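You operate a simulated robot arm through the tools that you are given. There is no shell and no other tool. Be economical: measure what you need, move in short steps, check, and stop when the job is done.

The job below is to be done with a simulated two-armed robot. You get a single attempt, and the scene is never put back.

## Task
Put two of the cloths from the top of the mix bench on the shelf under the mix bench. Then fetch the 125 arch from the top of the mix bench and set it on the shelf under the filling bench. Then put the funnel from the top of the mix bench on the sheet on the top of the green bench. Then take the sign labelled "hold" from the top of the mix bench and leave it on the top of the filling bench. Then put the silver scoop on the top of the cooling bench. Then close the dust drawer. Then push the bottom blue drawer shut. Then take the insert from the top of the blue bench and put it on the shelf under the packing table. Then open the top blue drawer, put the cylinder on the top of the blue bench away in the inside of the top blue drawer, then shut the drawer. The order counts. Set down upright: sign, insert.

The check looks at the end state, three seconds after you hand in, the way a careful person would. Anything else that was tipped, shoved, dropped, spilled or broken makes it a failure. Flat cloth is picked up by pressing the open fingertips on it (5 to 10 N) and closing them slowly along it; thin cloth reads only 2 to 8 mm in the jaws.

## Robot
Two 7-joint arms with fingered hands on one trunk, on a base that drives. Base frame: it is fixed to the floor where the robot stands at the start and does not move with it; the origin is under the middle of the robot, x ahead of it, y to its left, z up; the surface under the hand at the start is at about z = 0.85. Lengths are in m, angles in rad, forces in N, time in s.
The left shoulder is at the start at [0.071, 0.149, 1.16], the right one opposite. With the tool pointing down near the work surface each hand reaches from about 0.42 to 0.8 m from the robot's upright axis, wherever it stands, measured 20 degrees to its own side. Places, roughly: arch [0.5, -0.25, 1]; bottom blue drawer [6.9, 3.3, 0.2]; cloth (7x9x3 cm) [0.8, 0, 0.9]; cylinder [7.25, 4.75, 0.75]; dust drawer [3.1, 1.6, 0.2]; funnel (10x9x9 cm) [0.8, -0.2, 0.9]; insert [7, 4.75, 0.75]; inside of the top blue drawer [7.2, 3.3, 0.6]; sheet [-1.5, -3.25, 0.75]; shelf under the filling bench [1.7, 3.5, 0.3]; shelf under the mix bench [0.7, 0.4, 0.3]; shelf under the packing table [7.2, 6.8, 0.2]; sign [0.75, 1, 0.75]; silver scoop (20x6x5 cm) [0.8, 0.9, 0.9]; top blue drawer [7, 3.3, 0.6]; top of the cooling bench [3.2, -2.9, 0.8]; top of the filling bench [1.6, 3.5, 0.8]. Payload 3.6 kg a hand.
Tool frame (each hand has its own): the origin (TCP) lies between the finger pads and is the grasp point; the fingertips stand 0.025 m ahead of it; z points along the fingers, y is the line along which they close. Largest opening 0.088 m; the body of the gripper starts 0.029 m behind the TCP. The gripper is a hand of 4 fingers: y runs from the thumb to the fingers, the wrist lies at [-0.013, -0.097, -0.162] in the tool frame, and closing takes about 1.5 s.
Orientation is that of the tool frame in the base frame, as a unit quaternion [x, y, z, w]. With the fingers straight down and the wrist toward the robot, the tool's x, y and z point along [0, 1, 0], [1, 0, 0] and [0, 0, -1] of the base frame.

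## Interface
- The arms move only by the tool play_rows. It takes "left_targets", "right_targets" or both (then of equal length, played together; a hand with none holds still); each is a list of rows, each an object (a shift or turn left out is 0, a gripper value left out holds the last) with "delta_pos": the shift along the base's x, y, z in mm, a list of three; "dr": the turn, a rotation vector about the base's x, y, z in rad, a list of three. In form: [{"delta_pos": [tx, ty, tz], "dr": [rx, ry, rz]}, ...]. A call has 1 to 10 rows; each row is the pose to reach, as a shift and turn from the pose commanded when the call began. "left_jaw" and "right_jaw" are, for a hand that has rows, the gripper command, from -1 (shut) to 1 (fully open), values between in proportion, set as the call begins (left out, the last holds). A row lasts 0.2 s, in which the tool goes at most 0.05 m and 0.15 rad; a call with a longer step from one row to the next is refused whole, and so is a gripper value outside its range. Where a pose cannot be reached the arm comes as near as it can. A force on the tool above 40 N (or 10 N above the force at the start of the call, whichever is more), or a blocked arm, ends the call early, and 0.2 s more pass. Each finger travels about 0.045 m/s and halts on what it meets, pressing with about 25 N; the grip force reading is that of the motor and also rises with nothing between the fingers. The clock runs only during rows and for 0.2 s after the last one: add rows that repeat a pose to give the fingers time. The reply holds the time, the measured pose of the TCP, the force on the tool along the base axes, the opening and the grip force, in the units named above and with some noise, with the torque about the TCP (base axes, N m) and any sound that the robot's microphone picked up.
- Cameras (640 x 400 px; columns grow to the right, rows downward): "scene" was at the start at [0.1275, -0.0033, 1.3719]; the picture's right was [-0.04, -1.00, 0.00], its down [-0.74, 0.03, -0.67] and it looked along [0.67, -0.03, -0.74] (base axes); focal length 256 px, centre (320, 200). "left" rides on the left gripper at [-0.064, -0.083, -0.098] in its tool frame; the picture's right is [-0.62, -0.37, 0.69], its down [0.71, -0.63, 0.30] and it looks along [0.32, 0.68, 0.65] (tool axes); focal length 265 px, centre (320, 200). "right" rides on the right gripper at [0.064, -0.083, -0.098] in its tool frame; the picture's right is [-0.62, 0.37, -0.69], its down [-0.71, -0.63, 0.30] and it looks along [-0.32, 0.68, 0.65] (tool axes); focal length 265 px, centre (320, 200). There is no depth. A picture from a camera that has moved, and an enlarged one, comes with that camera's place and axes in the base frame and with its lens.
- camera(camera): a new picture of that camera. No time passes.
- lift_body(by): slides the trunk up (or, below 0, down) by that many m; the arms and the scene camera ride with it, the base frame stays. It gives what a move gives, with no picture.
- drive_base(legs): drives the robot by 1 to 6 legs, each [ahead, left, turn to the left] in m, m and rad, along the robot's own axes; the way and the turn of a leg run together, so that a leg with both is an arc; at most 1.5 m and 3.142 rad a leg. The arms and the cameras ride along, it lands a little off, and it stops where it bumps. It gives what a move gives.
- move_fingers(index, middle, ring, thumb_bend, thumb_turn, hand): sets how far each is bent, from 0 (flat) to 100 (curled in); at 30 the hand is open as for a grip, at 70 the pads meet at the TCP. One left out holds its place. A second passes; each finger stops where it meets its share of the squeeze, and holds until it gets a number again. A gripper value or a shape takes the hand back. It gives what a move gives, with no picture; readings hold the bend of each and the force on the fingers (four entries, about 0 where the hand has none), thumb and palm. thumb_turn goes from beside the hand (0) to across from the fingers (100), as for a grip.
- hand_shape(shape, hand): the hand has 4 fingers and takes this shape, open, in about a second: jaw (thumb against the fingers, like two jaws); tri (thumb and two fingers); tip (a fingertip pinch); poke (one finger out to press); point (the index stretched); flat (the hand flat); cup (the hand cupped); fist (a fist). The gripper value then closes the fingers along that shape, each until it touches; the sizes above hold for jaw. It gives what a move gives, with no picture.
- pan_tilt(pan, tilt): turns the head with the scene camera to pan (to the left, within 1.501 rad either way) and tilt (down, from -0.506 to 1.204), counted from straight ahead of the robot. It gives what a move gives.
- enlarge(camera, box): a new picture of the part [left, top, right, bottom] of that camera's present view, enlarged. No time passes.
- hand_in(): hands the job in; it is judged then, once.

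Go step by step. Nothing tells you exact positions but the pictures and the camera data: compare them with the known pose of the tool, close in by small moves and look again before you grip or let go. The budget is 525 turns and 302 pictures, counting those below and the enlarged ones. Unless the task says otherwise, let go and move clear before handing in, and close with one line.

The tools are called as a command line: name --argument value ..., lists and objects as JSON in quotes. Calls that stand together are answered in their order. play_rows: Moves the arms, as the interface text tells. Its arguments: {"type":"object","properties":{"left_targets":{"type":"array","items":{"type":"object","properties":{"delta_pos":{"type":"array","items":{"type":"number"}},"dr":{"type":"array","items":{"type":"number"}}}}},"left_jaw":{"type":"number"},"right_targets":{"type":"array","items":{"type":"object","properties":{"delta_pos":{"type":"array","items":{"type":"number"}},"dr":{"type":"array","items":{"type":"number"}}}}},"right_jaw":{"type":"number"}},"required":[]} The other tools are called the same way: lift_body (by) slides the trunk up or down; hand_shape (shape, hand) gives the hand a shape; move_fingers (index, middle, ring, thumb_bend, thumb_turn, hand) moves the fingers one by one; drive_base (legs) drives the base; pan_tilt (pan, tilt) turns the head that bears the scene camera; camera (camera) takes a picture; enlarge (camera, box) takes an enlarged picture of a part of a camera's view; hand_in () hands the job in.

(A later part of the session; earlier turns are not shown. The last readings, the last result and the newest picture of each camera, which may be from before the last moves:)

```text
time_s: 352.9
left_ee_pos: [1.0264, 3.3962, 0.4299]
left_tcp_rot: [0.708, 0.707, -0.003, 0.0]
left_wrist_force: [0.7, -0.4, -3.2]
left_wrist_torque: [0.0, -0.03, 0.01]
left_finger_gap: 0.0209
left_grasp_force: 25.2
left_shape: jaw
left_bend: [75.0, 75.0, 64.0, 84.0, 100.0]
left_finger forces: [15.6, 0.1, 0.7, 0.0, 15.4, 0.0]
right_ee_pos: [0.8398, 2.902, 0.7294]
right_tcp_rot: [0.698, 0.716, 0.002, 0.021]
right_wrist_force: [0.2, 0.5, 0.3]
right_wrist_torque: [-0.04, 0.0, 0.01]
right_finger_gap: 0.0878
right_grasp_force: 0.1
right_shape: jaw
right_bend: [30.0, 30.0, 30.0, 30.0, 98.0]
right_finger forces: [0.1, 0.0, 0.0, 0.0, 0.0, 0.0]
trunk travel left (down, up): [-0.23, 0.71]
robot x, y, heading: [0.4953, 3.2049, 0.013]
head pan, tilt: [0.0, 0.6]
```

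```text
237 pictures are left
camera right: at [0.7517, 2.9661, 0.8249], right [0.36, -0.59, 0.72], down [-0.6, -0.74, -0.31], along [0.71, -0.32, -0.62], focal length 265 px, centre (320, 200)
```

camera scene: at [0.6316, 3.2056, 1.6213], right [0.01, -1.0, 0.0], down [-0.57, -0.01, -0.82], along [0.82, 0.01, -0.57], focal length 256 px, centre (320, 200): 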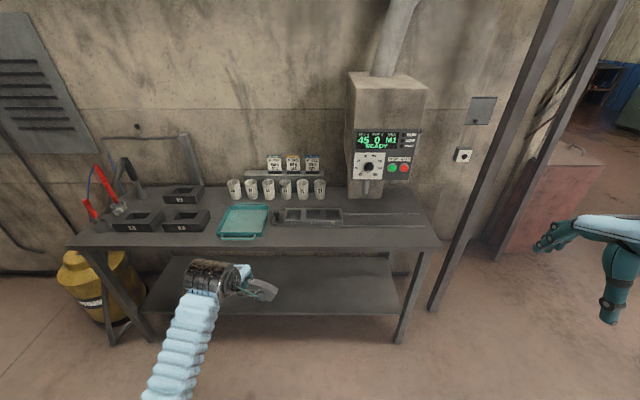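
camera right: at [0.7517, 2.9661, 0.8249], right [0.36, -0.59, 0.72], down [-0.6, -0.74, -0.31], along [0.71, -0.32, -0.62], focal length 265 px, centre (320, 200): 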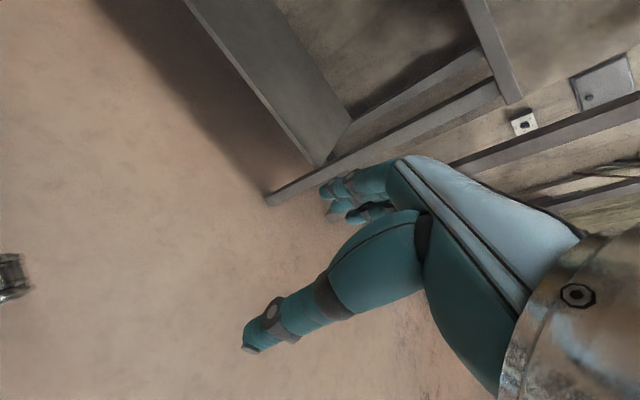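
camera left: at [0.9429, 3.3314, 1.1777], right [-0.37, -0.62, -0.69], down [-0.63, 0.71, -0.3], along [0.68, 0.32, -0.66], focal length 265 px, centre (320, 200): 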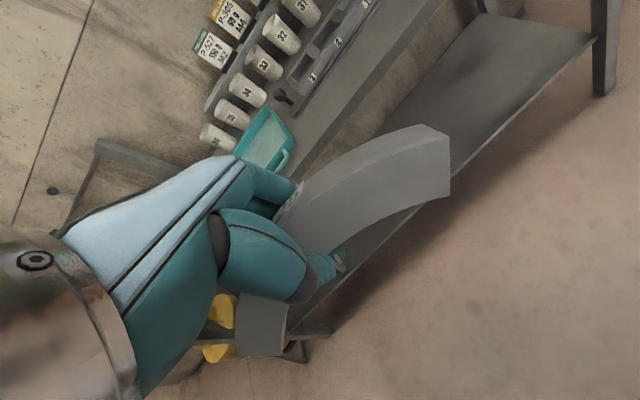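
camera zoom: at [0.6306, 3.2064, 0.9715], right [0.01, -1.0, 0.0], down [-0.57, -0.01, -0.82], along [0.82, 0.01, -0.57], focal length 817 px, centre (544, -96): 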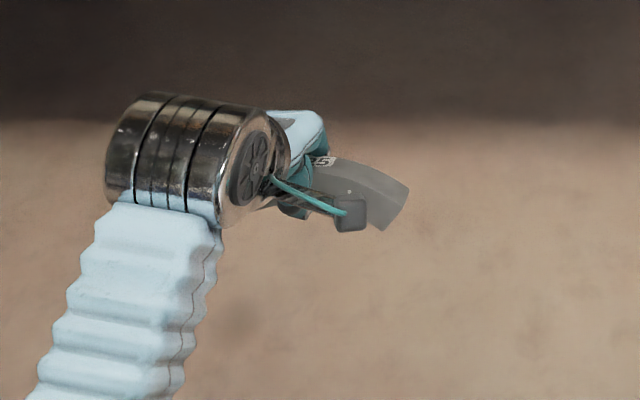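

The arch is tilted ~45° with its legs toward me. I'll pitch the hand forward to make it closer to upright, then drive in.

play_rows --left_targets '[{"delta_pos": [0, 0, 5], "dr": [0, -0.1, 0]}, {"delta_pos": [0, 0, 10], "dr": [0, -0.2, 0]}, {"delta_pos": [0, 0, 10], "dr": [0, -0.3, 0]}, {"delta_pos": [0, 0, 10], "dr": [0, -0.4, 0]}, {"delta_pos": [0, 0, 10], "dr": [0, -0.5, 0]}, {"delta_pos": [0, 0, 10], "dr": [0, -0.6, 0]}, {"delta_pos": [0, 0, 10], "dr": [0, -0.6, 0]}]'

drive_base --legs '[[0.42, 0, 0]]'

camera --camera "scene"

camera --camera "left"

```text
time_s: 354.4
left_ee_pos: [1.0258, 3.3956, 0.4391]
left_tcp_rot: [0.675, 0.676, 0.208, 0.209]
left_wrist_force: [0.4, -0.7, -3.4]
left_wrist_torque: [0.0, -0.02, -0.01]
left_finger_gap: 0.0211
left_grasp_force: 25.2
left_shape: jaw
left_bend: [75.0, 75.0, 64.0, 84.0, 100.0]
left_finger forces: [13.0, 0.1, 0.7, 0.1, 16.2, 0.0]
right_ee_pos: [0.841, 2.9025, 0.7305]
right_tcp_rot: [0.698, 0.716, 0.002, 0.02]
right_wrist_force: [0.6, 0.4, 0.3]
right_wrist_torque: [0.03, -0.02, 0.01]
right_finger_gap: 0.0882
right_grasp_force: 0.0
right_shape: jaw
right_bend: [30.0, 30.0, 30.0, 30.0, 98.0]
right_finger forces: [0.0, 0.1, 0.0, 0.0, 0.1, 0.1]
trunk travel left (down, up): [-0.23, 0.71]
robot x, y, heading: [0.498, 3.206, 0.015]
head pan, tilt: [0.0, 0.6]
```

```text
time_s: 360.4
left_ee_pos: [1.4484, 3.4015, 0.4385]
left_tcp_rot: [0.676, 0.676, 0.206, 0.209]
left_wrist_force: [-0.3, 0.3, -3.7]
left_wrist_torque: [0.0, 0.02, -0.01]
left_finger_gap: 0.021
left_grasp_force: 25.1
left_shape: jaw
left_bend: [75.0, 75.0, 64.0, 84.0, 100.0]
left_finger forces: [12.8, 0.1, 0.6, 0.0, 16.0, 0.0]
right_ee_pos: [1.2632, 2.9069, 0.7301]
right_tcp_rot: [0.697, 0.717, 0.003, 0.021]
right_wrist_force: [-0.1, -0.3, 0.3]
right_wrist_torque: [-0.02, -0.01, 0.02]
right_finger_gap: 0.0879
right_grasp_force: 0.1
right_shape: jaw
right_bend: [30.0, 30.0, 30.0, 30.0, 98.0]
right_finger forces: [0.1, 0.1, 0.0, 0.1, 0.0, 0.0]
trunk travel left (down, up): [-0.23, 0.71]
robot x, y, heading: [0.921, 3.2103, 0.011]
head pan, tilt: [0.0, 0.6]
```

```text
236 pictures are left
camera scene: at [1.0543, 3.2114, 0.9714], right [0.01, -1.0, 0.0], down [-0.57, -0.01, -0.82], along [0.82, 0.01, -0.57], focal length 256 px, centre (320, 200)
```

scene: 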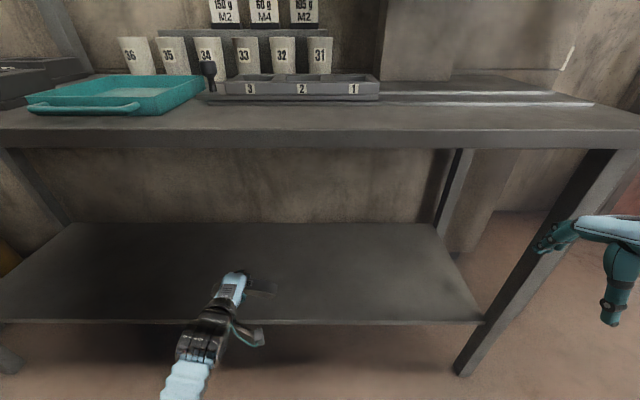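

```text
235 pictures are left
camera left: at [1.3229, 3.337, 0.4736], right [0.08, -0.62, -0.78], down [-0.35, 0.71, -0.61], along [0.93, 0.32, -0.16], focal length 265 px, centre (320, 200)
```

left: 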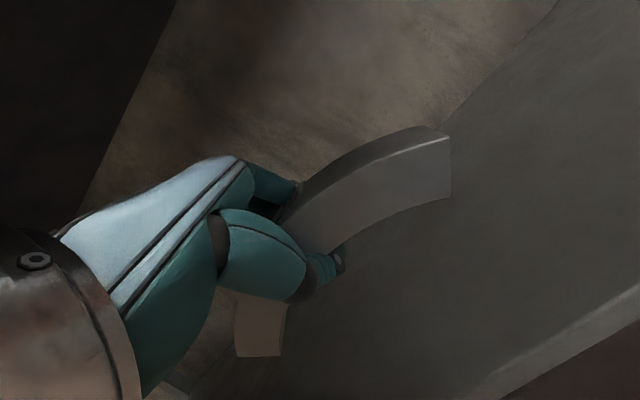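

Moving the arch over the shelf to x≈1.60 and down to just above it.

play_rows --left_targets '[{"delta_pos": [40, 0, 0]}, {"delta_pos": [80, 0, 0]}, {"delta_pos": [120, 0, 0]}, {"delta_pos": [150, 0, 0]}, {"delta_pos": [150, 0, -30]}, {"delta_pos": [150, 0, -60]}, {"delta_pos": [150, 0, -80]}, {"delta_pos": [150, 0, -80]}]'

camera --camera "left"

enlarge --camera "scene" --box '[160, 200, 360, 360]'

```text
time_s: 362.2
left_ee_pos: [1.5992, 3.3992, 0.358]
left_tcp_rot: [0.676, 0.677, 0.206, 0.208]
left_wrist_force: [-0.5, -0.1, -3.6]
left_wrist_torque: [0.03, -0.02, -0.01]
left_finger_gap: 0.0212
left_grasp_force: 25.0
left_shape: jaw
left_bend: [75.0, 75.0, 64.0, 84.0, 100.0]
left_finger forces: [13.0, 0.1, 0.5, 0.0, 16.1, 0.0]
right_ee_pos: [1.2638, 2.9069, 0.7303]
right_tcp_rot: [0.697, 0.717, 0.003, 0.02]
right_wrist_force: [0.1, 0.4, 0.7]
right_wrist_torque: [-0.02, -0.02, 0.03]
right_finger_gap: 0.0879
right_grasp_force: 0.1
right_shape: jaw
right_bend: [30.0, 30.0, 30.0, 30.0, 98.0]
right_finger forces: [0.0, 0.0, 0.0, 0.0, 0.0, 0.0]
trunk travel left (down, up): [-0.23, 0.71]
robot x, y, heading: [0.9167, 3.2114, 0.013]
head pan, tilt: [0.0, 0.6]
```

```text
234 pictures are left
camera left: at [1.4729, 3.3365, 0.3939], right [0.08, -0.62, -0.78], down [-0.35, 0.71, -0.61], along [0.93, 0.32, -0.16], focal length 265 px, centre (320, 200)
```

left: 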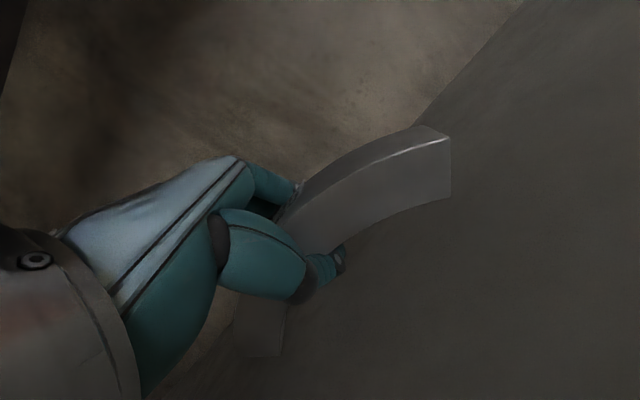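

```text
2.50 times, centred on (260, 280) of scene
camera zoom: at [1.0543, 3.2115, 0.9714], right [0.01, -1.0, 0.0], down [-0.57, -0.01, -0.82], along [0.82, 0.01, -0.57], focal length 639 px, centre (470, 0)
```

zoom: 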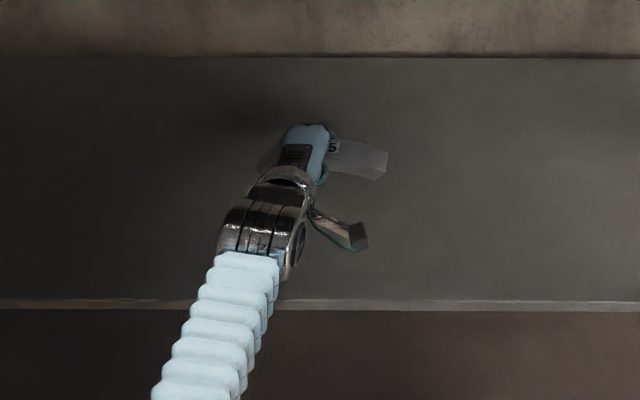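

play_rows --left_targets '[{"delta_pos": [0, 0, -6]}, {"delta_pos": [0, 0, -12]}, {"delta_pos": [0, 0, -18]}, {"delta_pos": [0, 0, -24]}, {"delta_pos": [0, 0, -24]}]'

camera --camera "left"

```text
time_s: 363.4
left_ee_pos: [1.5988, 3.4007, 0.3345]
left_tcp_rot: [0.676, 0.676, 0.206, 0.208]
left_wrist_force: [0.3, 0.0, -3.8]
left_wrist_torque: [-0.04, -0.02, 0.0]
left_finger_gap: 0.0213
left_grasp_force: 25.3
left_shape: jaw
left_bend: [75.0, 75.0, 64.0, 84.0, 100.0]
left_finger forces: [12.9, 0.0, 0.5, 0.1, 16.1, 0.0]
right_ee_pos: [1.2633, 2.907, 0.7292]
right_tcp_rot: [0.697, 0.717, 0.002, 0.021]
right_wrist_force: [0.1, 1.0, -0.2]
right_wrist_torque: [0.05, 0.0, -0.01]
right_finger_gap: 0.0878
right_grasp_force: 0.0
right_shape: jaw
right_bend: [30.0, 30.0, 30.0, 30.0, 98.0]
right_finger forces: [0.0, 0.0, 0.1, 0.1, 0.0, 0.0]
trunk travel left (down, up): [-0.23, 0.71]
robot x, y, heading: [0.9146, 3.2116, 0.011]
head pan, tilt: [0.0, 0.6]
```

```text
232 pictures are left
camera left: at [1.4729, 3.337, 0.3694], right [0.08, -0.62, -0.78], down [-0.35, 0.71, -0.61], along [0.93, 0.32, -0.16], focal length 265 px, centre (320, 200)
```

left: 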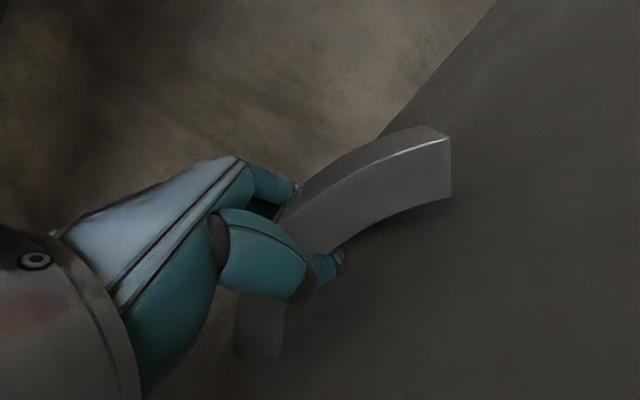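

play_rows --left_targets '[{"delta_pos": [0, 0, -5]}, {"delta_pos": [0, 0, -10]}, {"delta_pos": [0, 0, -15]}, {"delta_pos": [0, 0, -20]}, {"delta_pos": [0, 0, -25]}]'

camera --camera "left"

```text
time_s: 364.6
left_ee_pos: [1.601, 3.4007, 0.3192]
left_tcp_rot: [0.674, 0.673, 0.213, 0.216]
left_wrist_force: [4.8, 0.6, 24.7]
left_wrist_torque: [-0.17, 0.03, 0.06]
left_finger_gap: 0.0199
left_grasp_force: 25.1
left_shape: jaw
left_bend: [76.0, 75.0, 72.0, 86.0, 100.0]
left_finger forces: [27.5, 0.0, 0.3, 0.1, 6.9, 0.1]
right_ee_pos: [1.2608, 2.9061, 0.7306]
right_tcp_rot: [0.697, 0.716, 0.004, 0.023]
right_wrist_force: [-0.8, 0.2, -0.8]
right_wrist_torque: [-0.01, 0.02, 0.01]
right_finger_gap: 0.088
right_grasp_force: 0.0
right_shape: jaw
right_bend: [30.0, 30.0, 30.0, 30.0, 98.0]
right_finger forces: [0.0, 0.1, 0.0, 0.0, 0.1, 0.0]
trunk travel left (down, up): [-0.23, 0.71]
robot x, y, heading: [0.92, 3.2118, 0.008]
head pan, tilt: [0.0, 0.6]
```

```text
231 pictures are left
camera left: at [1.4755, 3.3363, 0.3526], right [0.1, -0.62, -0.78], down [-0.34, 0.71, -0.61], along [0.94, 0.32, -0.14], focal length 265 px, centre (320, 200)
```

left: 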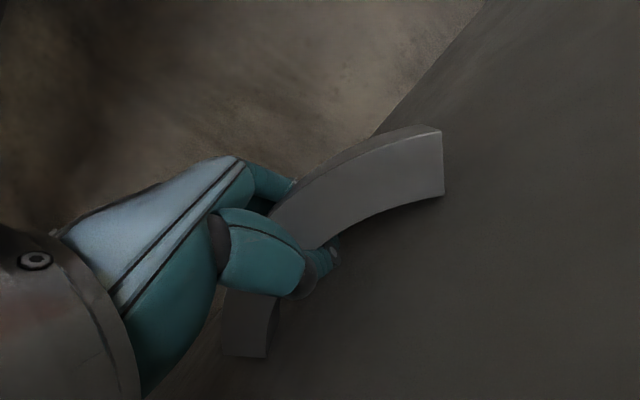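

Contact with the shelf. Easing 4 mm, opening, then looking.

play_rows --left_targets '[{"delta_pos": [0, 0, 4]}, {"delta_pos": [0, 0, 4]}, {"delta_pos": [0, 0, 4]}, {"delta_pos": [0, 0, 4]}, {"delta_pos": [0, 0, 4]}, {"delta_pos": [0, 0, 4]}, {"delta_pos": [0, 0, 4]}, {"delta_pos": [0, 0, 4]}]' --left_jaw 1

camera --camera "left"

```text
time_s: 366.4
left_ee_pos: [1.6007, 3.4006, 0.324]
left_tcp_rot: [0.673, 0.674, 0.214, 0.215]
left_wrist_force: [2.9, 0.5, 25.3]
left_wrist_torque: [-0.09, -0.36, -0.01]
left_finger_gap: 0.0496
left_grasp_force: 0.0
left_shape: jaw
left_bend: [30.0, 30.0, 30.0, 66.0, 100.0]
left_finger forces: [0.0, 0.0, 0.1, 0.1, 28.1, 0.0]
right_ee_pos: [1.2601, 2.9066, 0.7328]
right_tcp_rot: [0.697, 0.717, 0.004, 0.022]
right_wrist_force: [-0.3, -0.6, -0.9]
right_wrist_torque: [0.03, -0.03, 0.04]
right_finger_gap: 0.0877
right_grasp_force: 0.0
right_shape: jaw
right_bend: [30.0, 30.0, 30.0, 30.0, 98.0]
right_finger forces: [0.0, 0.1, 0.1, 0.0, 0.1, 0.1]
trunk travel left (down, up): [-0.23, 0.71]
robot x, y, heading: [0.9173, 3.2096, 0.012]
head pan, tilt: [0.0, 0.6]
```

```text
230 pictures are left
camera left: at [1.4754, 3.3369, 0.3566], right [0.1, -0.62, -0.78], down [-0.34, 0.71, -0.61], along [0.94, 0.32, -0.14], focal length 265 px, centre (320, 200)
```

left: 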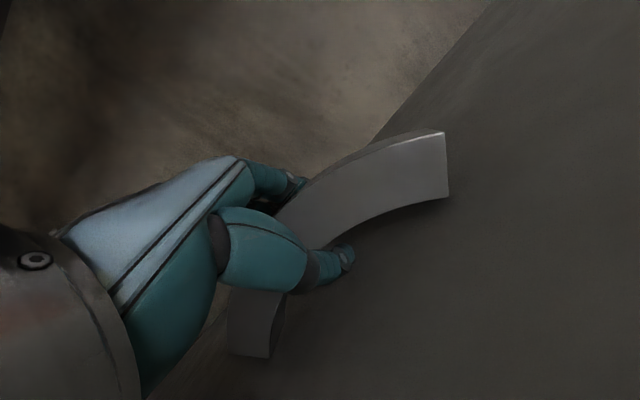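

The thumb is pressing on the shelf as it opens; easing up and back.

play_rows --left_targets '[{"delta_pos": [-3, 0, 6]}, {"delta_pos": [-6, 0, 12]}, {"delta_pos": [-9, 0, 18]}, {"delta_pos": [-12, 0, 24]}, {"delta_pos": [-12, 0, 24]}]'

camera --camera "left"

```text
time_s: 367.6
left_ee_pos: [1.588, 3.4005, 0.3409]
left_tcp_rot: [0.676, 0.674, 0.208, 0.21]
left_wrist_force: [2.3, -0.6, 17.9]
left_wrist_torque: [-0.12, 0.11, 0.0]
left_finger_gap: 0.0824
left_grasp_force: 0.1
left_shape: jaw
left_bend: [30.0, 30.0, 30.0, 46.0, 99.0]
left_finger forces: [0.0, 0.0, 0.0, 0.0, 17.1, 0.1]
right_ee_pos: [1.2606, 2.9054, 0.7316]
right_tcp_rot: [0.697, 0.716, 0.003, 0.021]
right_wrist_force: [-0.1, 0.4, 0.3]
right_wrist_torque: [-0.02, -0.06, -0.01]
right_finger_gap: 0.0877
right_grasp_force: 0.1
right_shape: jaw
right_bend: [30.0, 30.0, 30.0, 30.0, 98.0]
right_finger forces: [0.0, 0.0, 0.0, 0.0, 0.0, 0.0]
trunk travel left (down, up): [-0.23, 0.71]
robot x, y, heading: [0.9132, 3.2108, 0.014]
head pan, tilt: [0.0, 0.6]
```

```text
229 pictures are left
camera left: at [1.4612, 3.3368, 0.3759], right [0.09, -0.62, -0.78], down [-0.35, 0.71, -0.61], along [0.93, 0.32, -0.15], focal length 265 px, centre (320, 200)
```

left: 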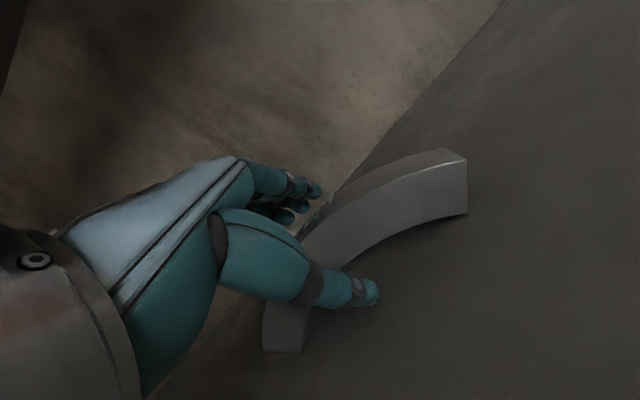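

The arch stands freely. Withdrawing up, then back.

play_rows --left_targets '[{"delta_pos": [0, 0, 15]}, {"delta_pos": [0, 0, 35]}, {"delta_pos": [0, 0, 65]}, {"delta_pos": [0, 0, 100]}, {"delta_pos": [-40, 0, 110]}, {"delta_pos": [-85, 0, 110]}, {"delta_pos": [-130, 0, 110]}, {"delta_pos": [-150, 0, 110]}]'

camera --camera "scene"

```text
time_s: 369.4
left_ee_pos: [1.4353, 3.4007, 0.4484]
left_tcp_rot: [0.677, 0.675, 0.207, 0.209]
left_wrist_force: [0.4, -0.5, -0.8]
left_wrist_torque: [-0.01, 0.01, 0.04]
left_finger_gap: 0.0876
left_grasp_force: 0.2
left_shape: jaw
left_bend: [30.0, 30.0, 30.0, 30.0, 98.0]
left_finger forces: [0.0, 0.1, 0.1, 0.0, 0.1, 0.0]
right_ee_pos: [1.2627, 2.9065, 0.7313]
right_tcp_rot: [0.697, 0.717, 0.002, 0.021]
right_wrist_force: [0.2, 0.3, -0.5]
right_wrist_torque: [0.02, 0.02, 0.01]
right_finger_gap: 0.088
right_grasp_force: 0.1
right_shape: jaw
right_bend: [30.0, 30.0, 30.0, 30.0, 98.0]
right_finger forces: [0.0, 0.0, 0.1, 0.0, 0.0, 0.0]
trunk travel left (down, up): [-0.23, 0.71]
robot x, y, heading: [0.9141, 3.2064, 0.013]
head pan, tilt: [0.0, 0.6]
```

```text
228 pictures are left
camera scene: at [1.0539, 3.2113, 0.9715], right [0.01, -1.0, 0.0], down [-0.56, -0.01, -0.83], along [0.83, 0.01, -0.56], focal length 256 px, centre (320, 200)
```

scene: 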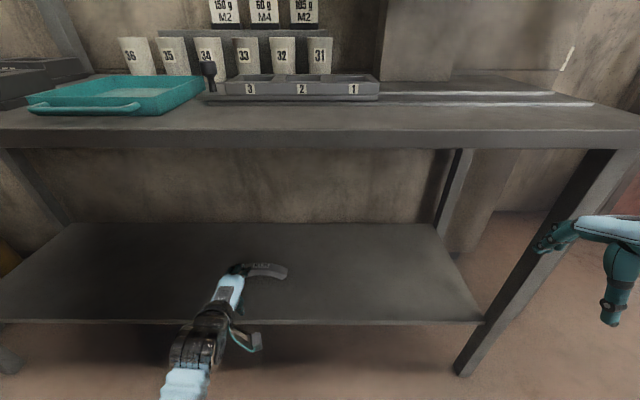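

Arch is on the filling-bench shelf. Now back away, raise the trunk, straighten the left hand, and return to the mix bench's right end for the funnel.

drive_base --legs '[[-0.5, 0, 0]]'

play_rows --left_targets '[{"dr": [0, 0.1, 0]}, {"dr": [0, 0.2, 0]}, {"dr": [0, 0.3, 0]}, {"dr": [0, 0.4, 0]}, {"dr": [0, 0.5, 0]}, {"dr": [0, 0.6, 0]}, {"dr": [0, 0.6, 0]}]'

lift_body --by 0.4

lift_body --by 0.25

drive_base --legs '[[-0.45, -0.9, 0], [-0.45, -0.9, 0], [0, -1.4, 0], [0, -1.3, 0], [1.12, 0, 0], [0, 0, 1.557]]'

pan_tilt --pan 0 --tilt 0.7

camera --camera "scene"

```text
time_s: 376.2
left_ee_pos: [0.9357, 3.3963, 0.4488]
left_tcp_rot: [0.675, 0.677, 0.207, 0.209]
left_wrist_force: [-0.4, 0.5, 0.3]
left_wrist_torque: [0.04, 0.0, -0.02]
left_finger_gap: 0.0876
left_grasp_force: 0.1
left_shape: jaw
left_bend: [30.0, 30.0, 30.0, 30.0, 98.0]
left_finger forces: [0.0, 0.0, 0.0, 0.1, 0.0, 0.0]
right_ee_pos: [0.7636, 2.9006, 0.7305]
right_tcp_rot: [0.696, 0.718, 0.002, 0.02]
right_wrist_force: [-0.4, 0.3, -0.4]
right_wrist_torque: [0.01, -0.04, 0.0]
right_finger_gap: 0.0878
right_grasp_force: 0.0
right_shape: jaw
right_bend: [30.0, 30.0, 30.0, 30.0, 98.0]
right_finger forces: [0.0, 0.1, 0.0, 0.0, 0.1, 0.0]
trunk travel left (down, up): [-0.23, 0.71]
robot x, y, heading: [0.4173, 3.2013, 0.018]
head pan, tilt: [0.0, 0.6]
```

```text
time_s: 377.8
left_ee_pos: [0.9344, 3.3958, 0.4491]
left_tcp_rot: [0.706, 0.708, -0.003, -0.001]
left_wrist_force: [0.8, -0.5, -0.2]
left_wrist_torque: [0.03, -0.02, -0.01]
left_finger_gap: 0.0877
left_grasp_force: 0.0
left_shape: jaw
left_bend: [30.0, 30.0, 30.0, 30.0, 98.0]
left_finger forces: [0.0, 0.0, 0.1, 0.1, 0.0, 0.0]
right_ee_pos: [0.764, 2.9014, 0.7299]
right_tcp_rot: [0.696, 0.718, 0.003, 0.021]
right_wrist_force: [0.8, 0.6, 0.3]
right_wrist_torque: [-0.02, -0.02, 0.02]
right_finger_gap: 0.0877
right_grasp_force: 0.0
right_shape: jaw
right_bend: [30.0, 30.0, 30.0, 30.0, 98.0]
right_finger forces: [0.0, 0.1, 0.0, 0.0, 0.0, 0.1]
trunk travel left (down, up): [-0.23, 0.71]
robot x, y, heading: [0.4143, 3.2005, 0.016]
head pan, tilt: [0.0, 0.6]
```

```text
time_s: 381.6
left_ee_pos: [0.9349, 3.3953, 0.8487]
left_tcp_rot: [0.706, 0.709, -0.001, -0.001]
left_wrist_force: [-0.9, -0.2, -0.2]
left_wrist_torque: [-0.02, 0.03, 0.01]
left_finger_gap: 0.0875
left_grasp_force: 0.0
left_shape: jaw
left_bend: [30.0, 30.0, 30.0, 30.0, 98.0]
left_finger forces: [0.0, 0.0, 0.1, 0.0, 0.1, 0.0]
right_ee_pos: [0.7638, 2.9003, 1.1308]
right_tcp_rot: [0.696, 0.718, 0.002, 0.021]
right_wrist_force: [-0.3, 0.0, -0.8]
right_wrist_torque: [0.01, 0.03, 0.03]
right_finger_gap: 0.0881
right_grasp_force: 0.2
right_shape: jaw
right_bend: [30.0, 30.0, 30.0, 30.0, 98.0]
right_finger forces: [0.0, 0.0, 0.0, 0.0, 0.0, 0.1]
trunk travel left (down, up): [-0.63, 0.31]
robot x, y, heading: [0.4164, 3.2043, 0.012]
head pan, tilt: [0.0, 0.6]
```

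```text
time_s: 384.2
left_ee_pos: [0.9347, 3.3959, 1.0987]
left_tcp_rot: [0.706, 0.708, -0.003, 0.0]
left_wrist_force: [-0.5, -0.4, 0.0]
left_wrist_torque: [-0.02, -0.02, 0.0]
left_finger_gap: 0.0876
left_grasp_force: 0.0
left_shape: jaw
left_bend: [30.0, 30.0, 30.0, 30.0, 98.0]
left_finger forces: [0.1, 0.0, 0.0, 0.1, 0.2, 0.1]
right_ee_pos: [0.7642, 2.9006, 1.3806]
right_tcp_rot: [0.696, 0.718, 0.003, 0.021]
right_wrist_force: [1.2, -0.1, -0.1]
right_wrist_torque: [0.03, -0.01, 0.03]
right_finger_gap: 0.088
right_grasp_force: 0.1
right_shape: jaw
right_bend: [30.0, 30.0, 30.0, 30.0, 98.0]
right_finger forces: [0.1, 0.0, 0.1, 0.0, 0.0, 0.0]
trunk travel left (down, up): [-0.88, 0.06]
robot x, y, heading: [0.4165, 3.2029, 0.019]
head pan, tilt: [0.0, 0.6]
```

```text
time_s: 465.2
left_ee_pos: [0.4904, -0.7593, 1.098]
left_tcp_rot: [-0.007, 1.0, -0.002, 0.0]
left_wrist_force: [0.0, 0.7, -0.3]
left_wrist_torque: [0.02, 0.0, -0.03]
left_finger_gap: 0.0875
left_grasp_force: 0.1
left_shape: jaw
left_bend: [30.0, 30.0, 30.0, 30.0, 98.0]
left_finger forces: [0.0, 0.0, 0.1, 0.0, 0.0, 0.0]
right_ee_pos: [0.9857, -0.9265, 1.3808]
right_tcp_rot: [-0.021, 1.0, 0.016, 0.012]
right_wrist_force: [-0.7, 0.5, 0.2]
right_wrist_torque: [-0.01, 0.02, -0.04]
right_finger_gap: 0.088
right_grasp_force: 0.0
right_shape: jaw
right_bend: [30.0, 30.0, 30.0, 30.0, 98.0]
right_finger forces: [0.1, 0.1, 0.0, 0.0, 0.1, 0.1]
trunk travel left (down, up): [-0.88, 0.06]
robot x, y, heading: [0.6851, -1.2755, 1.595]
head pan, tilt: [0.0, 0.6]
```

```text
time_s: 465.8
left_ee_pos: [0.49, -0.7591, 1.0993]
left_tcp_rot: [-0.007, 1.0, -0.003, 0.0]
left_wrist_force: [-0.1, 0.1, 0.0]
left_wrist_torque: [0.0, -0.01, 0.0]
left_finger_gap: 0.0877
left_grasp_force: 0.1
left_shape: jaw
left_bend: [30.0, 30.0, 30.0, 30.0, 98.0]
left_finger forces: [0.1, 0.0, 0.0, 0.1, 0.0, 0.0]
right_ee_pos: [0.9864, -0.9256, 1.3792]
right_tcp_rot: [-0.02, 1.0, 0.017, 0.012]
right_wrist_force: [-0.3, -0.3, 0.4]
right_wrist_torque: [0.01, 0.02, 0.02]
right_finger_gap: 0.0878
right_grasp_force: 0.1
right_shape: jaw
right_bend: [30.0, 30.0, 30.0, 30.0, 98.0]
right_finger forces: [0.0, 0.0, 0.0, 0.0, 0.0, 0.0]
trunk travel left (down, up): [-0.88, 0.06]
robot x, y, heading: [0.6871, -1.2803, 1.601]
head pan, tilt: [0.0, 0.7]
```

```text
227 pictures are left
camera scene: at [0.6821, -1.1402, 1.6129], right [1.0, 0.03, 0.0], down [0.02, -0.64, -0.77], along [-0.02, 0.76, -0.64], focal length 256 px, centre (320, 200)
```

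scene: 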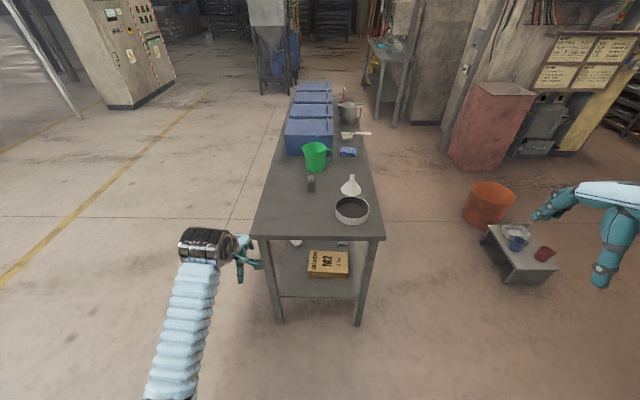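

play_rows --left_targets '[{"delta_pos": [0, 0, 45]}, {"delta_pos": [0, 0, 90]}, {"delta_pos": [0, -20, 130]}, {"delta_pos": [0, -40, 170]}, {"delta_pos": [0, -60, 200]}, {"delta_pos": [0, -60, 200]}]'

lift_body --by -0.2

drive_base --legs '[[0.44, 0.04, 0]]'

camera --camera "scene"

```text
time_s: 467.2
left_ee_pos: [0.491, -0.8195, 1.3001]
left_tcp_rot: [-0.007, 1.0, -0.002, 0.0]
left_wrist_force: [0.5, 0.6, 0.2]
left_wrist_torque: [-0.01, 0.01, 0.03]
left_finger_gap: 0.0878
left_grasp_force: 0.2
left_shape: jaw
left_bend: [30.0, 30.0, 30.0, 30.0, 97.0]
left_finger forces: [0.0, 0.0, 0.1, 0.1, 0.0, 0.0]
right_ee_pos: [0.9858, -0.9265, 1.3802]
right_tcp_rot: [-0.021, 1.0, 0.017, 0.012]
right_wrist_force: [0.8, -0.4, -0.9]
right_wrist_torque: [-0.01, 0.03, -0.01]
right_finger_gap: 0.0879
right_grasp_force: 0.0
right_shape: jaw
right_bend: [30.0, 30.0, 30.0, 30.0, 98.0]
right_finger forces: [0.1, 0.0, 0.1, 0.0, 0.0, 0.1]
trunk travel left (down, up): [-0.88, 0.06]
robot x, y, heading: [0.6898, -1.2746, 1.596]
head pan, tilt: [0.0, 0.7]
```

```text
time_s: 469.4
left_ee_pos: [0.4901, -0.8191, 1.1]
left_tcp_rot: [-0.008, 1.0, -0.002, 0.001]
left_wrist_force: [0.1, -0.1, 0.3]
left_wrist_torque: [0.0, 0.0, 0.0]
left_finger_gap: 0.088
left_grasp_force: 0.0
left_shape: jaw
left_bend: [30.0, 30.0, 30.0, 30.0, 97.0]
left_finger forces: [0.0, 0.0, 0.1, 0.1, 0.1, 0.1]
right_ee_pos: [0.985, -0.9254, 1.1794]
right_tcp_rot: [-0.02, 1.0, 0.017, 0.013]
right_wrist_force: [-0.2, -0.5, -0.9]
right_wrist_torque: [-0.02, 0.01, 0.01]
right_finger_gap: 0.0877
right_grasp_force: 0.1
right_shape: jaw
right_bend: [30.0, 30.0, 30.0, 30.0, 98.0]
right_finger forces: [0.0, 0.0, 0.1, 0.0, 0.1, 0.0]
trunk travel left (down, up): [-0.68, 0.26]
robot x, y, heading: [0.6851, -1.275, 1.595]
head pan, tilt: [0.0, 0.7]
```

```text
time_s: 475.5
left_ee_pos: [0.441, -0.3797, 1.0987]
left_tcp_rot: [-0.004, 1.0, -0.002, 0.001]
left_wrist_force: [-0.1, 0.1, -0.4]
left_wrist_torque: [0.01, 0.01, -0.01]
left_finger_gap: 0.0879
left_grasp_force: 0.0
left_shape: jaw
left_bend: [30.0, 30.0, 30.0, 30.0, 97.0]
left_finger forces: [0.0, 0.1, 0.1, 0.0, 0.0, 0.0]
right_ee_pos: [0.9357, -0.4882, 1.1807]
right_tcp_rot: [-0.018, 1.0, 0.017, 0.013]
right_wrist_force: [-0.4, 0.5, 0.1]
right_wrist_torque: [-0.03, 0.01, -0.01]
right_finger_gap: 0.088
right_grasp_force: 0.0
right_shape: jaw
right_bend: [30.0, 30.0, 30.0, 30.0, 98.0]
right_finger forces: [0.0, 0.1, 0.0, 0.1, 0.0, 0.0]
trunk travel left (down, up): [-0.68, 0.26]
robot x, y, heading: [0.6395, -0.8354, 1.59]
head pan, tilt: [0.0, 0.7]
```

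```text
226 pictures are left
camera scene: at [0.6304, -0.7007, 1.4129], right [1.0, 0.02, 0.0], down [0.01, -0.64, -0.77], along [-0.02, 0.77, -0.64], focal length 256 px, centre (320, 200)
```

scene: 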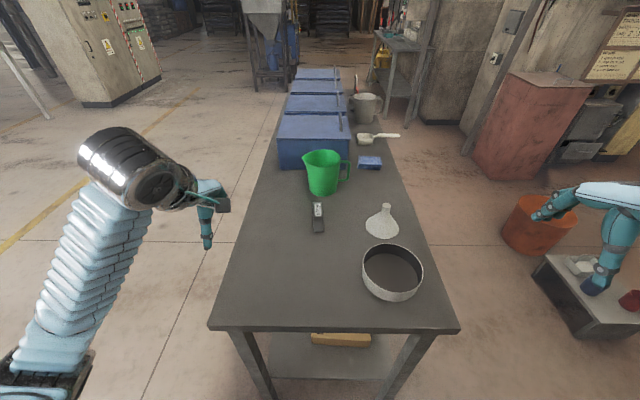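

enlarge --camera "scene" --box '[330, 180, 450, 310]'

camera --camera "right"

```text
3.08 times, centred on (390, 245) of scene
camera zoom: at [0.6304, -0.7007, 1.4129], right [1.0, 0.02, 0.0], down [0.01, -0.64, -0.77], along [-0.02, 0.77, -0.64], focal length 786 px, centre (105, 62)
```

zoom: 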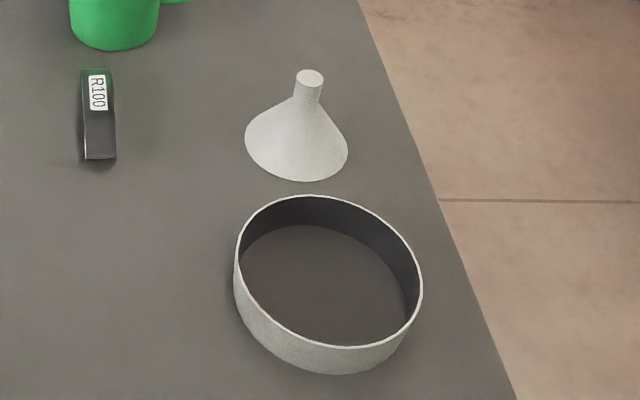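

```text
224 pictures are left
camera right: at [0.8713, -0.5773, 1.2751], right [0.59, 0.37, 0.72], down [0.75, -0.59, -0.31], along [0.32, 0.72, -0.62], focal length 265 px, centre (320, 200)
```

right: 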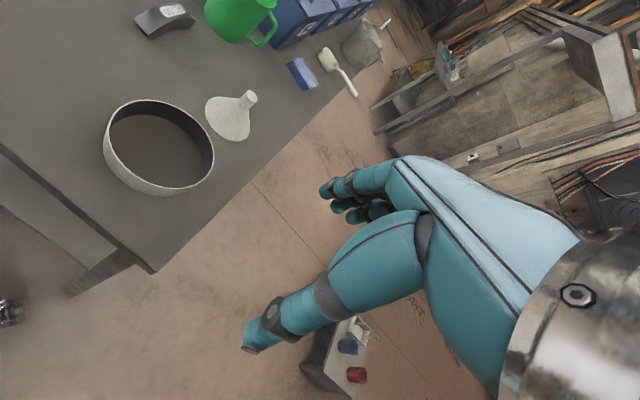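

Funnel axis at about (0.806, −0.148), spout top at z≈0.936. Moving the right hand above the spout.

play_rows --right_targets '[{"delta_pos": [-14, 40, 0]}, {"delta_pos": [-28, 80, 0]}, {"delta_pos": [-42, 120, 0]}, {"delta_pos": [-56, 160, 0]}, {"delta_pos": [-72, 200, 0]}, {"delta_pos": [-88, 240, -15]}, {"delta_pos": [-104, 275, -35]}, {"delta_pos": [-120, 310, -60]}, {"delta_pos": [-130, 338, -90]}, {"delta_pos": [-130, 340, -130]}]' --right_jaw 0.3

camera --camera "right"

enlarge --camera "scene" --box '[330, 160, 450, 290]'

```text
time_s: 477.7
left_ee_pos: [0.4428, -0.3786, 1.098]
left_tcp_rot: [-0.005, 1.0, -0.003, -0.001]
left_wrist_force: [0.5, -1.0, -0.5]
left_wrist_torque: [0.0, 0.0, 0.02]
left_finger_gap: 0.088
left_grasp_force: 0.0
left_shape: jaw
left_bend: [30.0, 30.0, 30.0, 30.0, 97.0]
left_finger forces: [0.0, 0.1, 0.1, 0.0, 0.0, 0.0]
right_ee_pos: [0.8078, -0.1467, 1.0495]
right_tcp_rot: [-0.019, 1.0, 0.017, 0.013]
right_wrist_force: [-0.1, 0.6, -0.6]
right_wrist_torque: [-0.01, 0.04, -0.01]
right_finger_gap: 0.0575
right_grasp_force: 0.0
right_shape: jaw
right_bend: [28.0, 39.0, 35.0, 61.0, 100.0]
right_finger forces: [0.0, 0.0, 0.0, 0.0, 0.1, 0.1]
trunk travel left (down, up): [-0.68, 0.26]
robot x, y, heading: [0.6358, -0.8361, 1.59]
head pan, tilt: [0.0, 0.7]
```

```text
223 pictures are left
camera right: at [0.7441, -0.236, 1.1437], right [0.59, 0.37, 0.72], down [0.74, -0.59, -0.31], along [0.31, 0.72, -0.62], focal length 265 px, centre (320, 200)
```

right: 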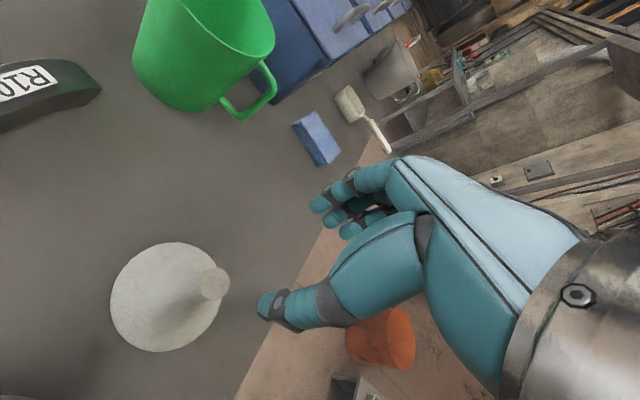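

```text
3.08 times, centred on (390, 225) of scene
camera zoom: at [0.6325, -0.6995, 1.4128], right [1.0, 0.02, 0.0], down [0.01, -0.64, -0.76], along [-0.02, 0.76, -0.64], focal length 786 px, centre (105, 123)
```

zoom: 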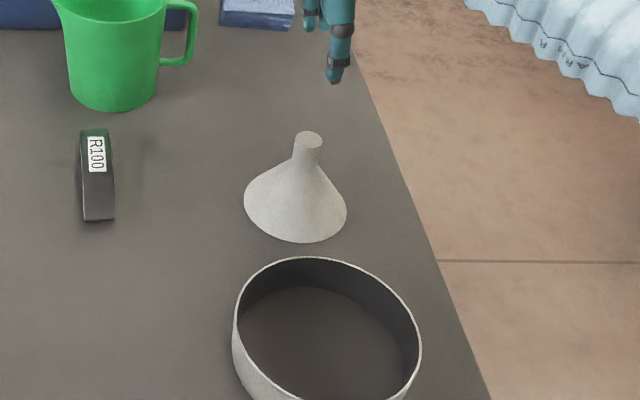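

Spout confirmed at (0.807, −0.152). Descending onto it.

play_rows --right_targets '[{"delta_pos": [-1, -5, -40]}, {"delta_pos": [-1, -5, -80]}, {"delta_pos": [-1, -5, -100]}, {"delta_pos": [-1, -5, -112]}, {"delta_pos": [-1, -5, -122]}, {"delta_pos": [-1, -5, -122]}]'

camera --camera "right"

enlarge --camera "scene" --box '[330, 160, 450, 290]'

```text
time_s: 479.1
left_ee_pos: [0.4416, -0.3795, 1.099]
left_tcp_rot: [-0.005, 1.0, -0.001, 0.0]
left_wrist_force: [0.0, -0.2, -0.1]
left_wrist_torque: [0.03, -0.02, 0.0]
left_finger_gap: 0.0877
left_grasp_force: 0.1
left_shape: jaw
left_bend: [30.0, 30.0, 30.0, 30.0, 97.0]
left_finger forces: [0.0, 0.1, 0.0, 0.0, 0.1, 0.0]
right_ee_pos: [0.8041, -0.1537, 0.9281]
right_tcp_rot: [-0.019, 1.0, 0.017, 0.013]
right_wrist_force: [0.4, 0.4, 1.0]
right_wrist_torque: [0.02, 0.04, 0.02]
right_finger_gap: 0.0575
right_grasp_force: 0.1
right_shape: jaw
right_bend: [28.0, 39.0, 35.0, 61.0, 100.0]
right_finger forces: [0.1, 0.0, 0.0, 0.0, 0.1, 0.0]
trunk travel left (down, up): [-0.68, 0.26]
robot x, y, heading: [0.637, -0.8345, 1.592]
head pan, tilt: [0.0, 0.7]
```

```text
221 pictures are left
camera right: at [0.7412, -0.2427, 1.0233], right [0.59, 0.37, 0.72], down [0.75, -0.59, -0.31], along [0.32, 0.72, -0.62], focal length 265 px, centre (320, 200)
```

right: 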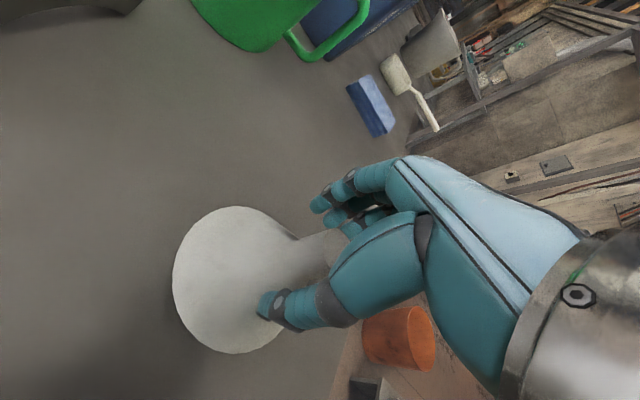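

```text
3.08 times, centred on (390, 225) of scene
camera zoom: at [0.6307, -0.7006, 1.4129], right [1.0, 0.02, 0.0], down [0.01, -0.64, -0.77], along [-0.02, 0.77, -0.64], focal length 786 px, centre (105, 123)
```

zoom: 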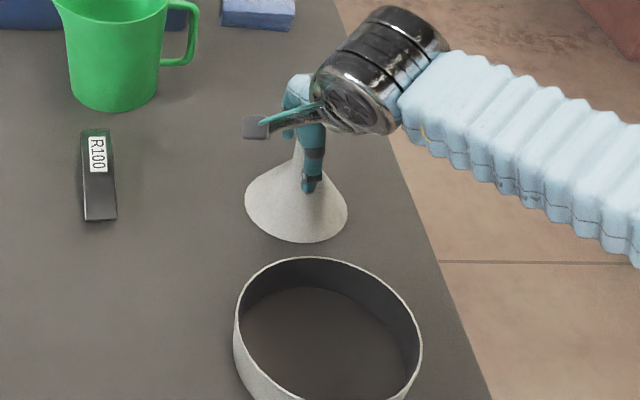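

play_rows --right_targets '[{}, {}, {}, {}, {}, {}, {}]' --right_jaw -1

play_rows --right_targets '[{"delta_pos": [0, 0, 20]}, {"delta_pos": [0, 0, 50]}, {"delta_pos": [0, 0, 90]}, {"delta_pos": [0, 0, 130]}, {"delta_pos": [0, 0, 160]}]'

camera --camera "right"

```text
time_s: 480.7
left_ee_pos: [0.4408, -0.3791, 1.0977]
left_tcp_rot: [-0.005, 1.0, -0.002, 0.001]
left_wrist_force: [0.0, 0.2, 0.1]
left_wrist_torque: [-0.01, 0.02, -0.01]
left_finger_gap: 0.0879
left_grasp_force: 0.1
left_shape: jaw
left_bend: [30.0, 30.0, 30.0, 30.0, 97.0]
left_finger forces: [0.0, 0.0, 0.0, 0.0, 0.1, 0.0]
right_ee_pos: [0.8053, -0.1536, 0.9292]
right_tcp_rot: [-0.02, 1.0, 0.017, 0.013]
right_wrist_force: [0.2, 0.1, 1.8]
right_wrist_torque: [0.1, -0.06, -0.01]
right_finger_gap: 0.0133
right_grasp_force: 25.0
right_shape: jaw
right_bend: [72.0, 59.0, 70.0, 75.0, 100.0]
right_finger forces: [11.4, 10.4, 0.0, 0.0, 18.9, 0.0]
trunk travel left (down, up): [-0.68, 0.26]
robot x, y, heading: [0.6342, -0.8343, 1.59]
head pan, tilt: [0.0, 0.7]
```

```text
time_s: 481.9
left_ee_pos: [0.441, -0.3792, 1.0995]
left_tcp_rot: [-0.004, 1.0, -0.002, 0.001]
left_wrist_force: [0.6, 0.1, -0.8]
left_wrist_torque: [0.0, -0.05, 0.0]
left_finger_gap: 0.0876
left_grasp_force: 0.0
left_shape: jaw
left_bend: [30.0, 30.0, 30.0, 30.0, 97.0]
left_finger forces: [0.0, 0.0, 0.1, 0.0, 0.0, 0.0]
right_ee_pos: [0.8043, -0.1546, 1.0894]
right_tcp_rot: [-0.019, 1.0, 0.018, 0.015]
right_wrist_force: [-0.7, -0.6, -0.3]
right_wrist_torque: [0.01, 0.02, -0.01]
right_finger_gap: 0.013
right_grasp_force: 24.5
right_shape: jaw
right_bend: [72.0, 59.0, 70.0, 75.0, 100.0]
right_finger forces: [11.3, 9.4, 0.0, 0.1, 19.0, 0.1]
trunk travel left (down, up): [-0.68, 0.26]
robot x, y, heading: [0.6345, -0.8327, 1.588]
head pan, tilt: [0.0, 0.7]
```

```text
219 pictures are left
camera right: at [0.7409, -0.2422, 1.1838], right [0.59, 0.37, 0.72], down [0.75, -0.59, -0.31], along [0.32, 0.72, -0.62], focal length 265 px, centre (320, 200)
```

right: 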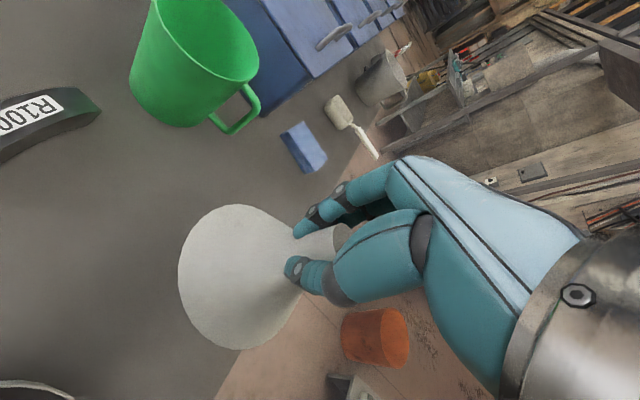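

Funnel held by its spout. Pulling it in, backing off, and turning to look for the green bench.

play_rows --right_targets '[{"delta_pos": [0, -40, 10]}, {"delta_pos": [0, -80, 20]}, {"delta_pos": [0, -120, 20]}, {"delta_pos": [0, -150, 20]}]'

drive_base --legs '[[-0.6, 0.3, 0], [0, 0, 1.4], [0, 0, 1.27]]'

camera --camera "scene"

```text
time_s: 482.9
left_ee_pos: [0.4418, -0.3801, 1.0986]
left_tcp_rot: [-0.005, 1.0, -0.001, 0.001]
left_wrist_force: [0.2, 0.0, -0.8]
left_wrist_torque: [0.01, -0.01, 0.01]
left_finger_gap: 0.0875
left_grasp_force: 0.0
left_shape: jaw
left_bend: [30.0, 30.0, 30.0, 30.0, 97.0]
left_finger forces: [0.0, 0.0, 0.1, 0.1, 0.1, 0.1]
right_ee_pos: [0.8051, -0.3038, 1.1095]
right_tcp_rot: [-0.017, 1.0, 0.017, 0.013]
right_wrist_force: [-1.4, 0.3, -0.9]
right_wrist_torque: [-0.01, 0.01, 0.01]
right_finger_gap: 0.0127
right_grasp_force: 25.4
right_shape: jaw
right_bend: [72.0, 59.0, 70.0, 75.0, 100.0]
right_finger forces: [11.4, 9.6, 0.1, 0.0, 18.9, 0.0]
trunk travel left (down, up): [-0.68, 0.26]
robot x, y, heading: [0.636, -0.8331, 1.589]
head pan, tilt: [0.0, 0.7]
```

```text
time_s: 508.1
left_ee_pos: [0.3096, -1.9363, 1.0994]
left_tcp_rot: [0.973, -0.231, 0.0, -0.001]
left_wrist_force: [0.7, 0.1, 0.5]
left_wrist_torque: [0.01, 0.02, 0.01]
left_finger_gap: 0.0878
left_grasp_force: 0.2
left_shape: jaw
left_bend: [30.0, 30.0, 30.0, 30.0, 97.0]
left_finger forces: [0.0, 0.0, 0.0, 0.1, 0.1, 0.1]
right_ee_pos: [-0.0496, -1.838, 1.1094]
right_tcp_rot: [0.976, -0.218, -0.017, 0.014]
right_wrist_force: [0.2, 0.4, -0.6]
right_wrist_torque: [0.0, 0.04, -0.03]
right_finger_gap: 0.0127
right_grasp_force: 25.6
right_shape: jaw
right_bend: [72.0, 58.0, 70.0, 76.0, 100.0]
right_finger forces: [12.5, 10.1, 1.8, 0.0, 19.0, 0.1]
trunk travel left (down, up): [-0.68, 0.26]
robot x, y, heading: [0.3466, -1.439, -2.024]
head pan, tilt: [0.0, 0.7]
```

```text
218 pictures are left
camera scene: at [0.2829, -1.5631, 1.4129], right [-0.9, 0.44, 0.0], down [0.28, 0.58, -0.77], along [-0.33, -0.69, -0.64], focal length 256 px, centre (320, 200)
```

scene: 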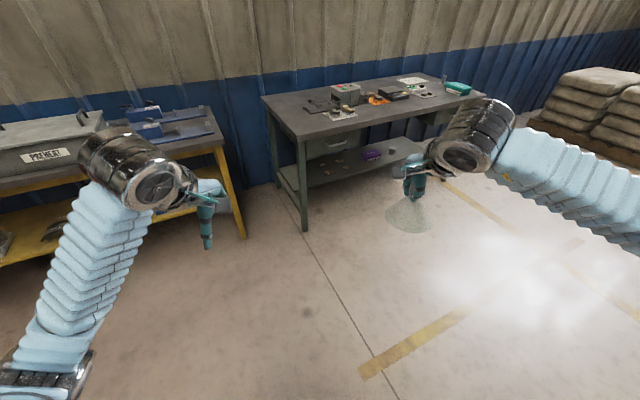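

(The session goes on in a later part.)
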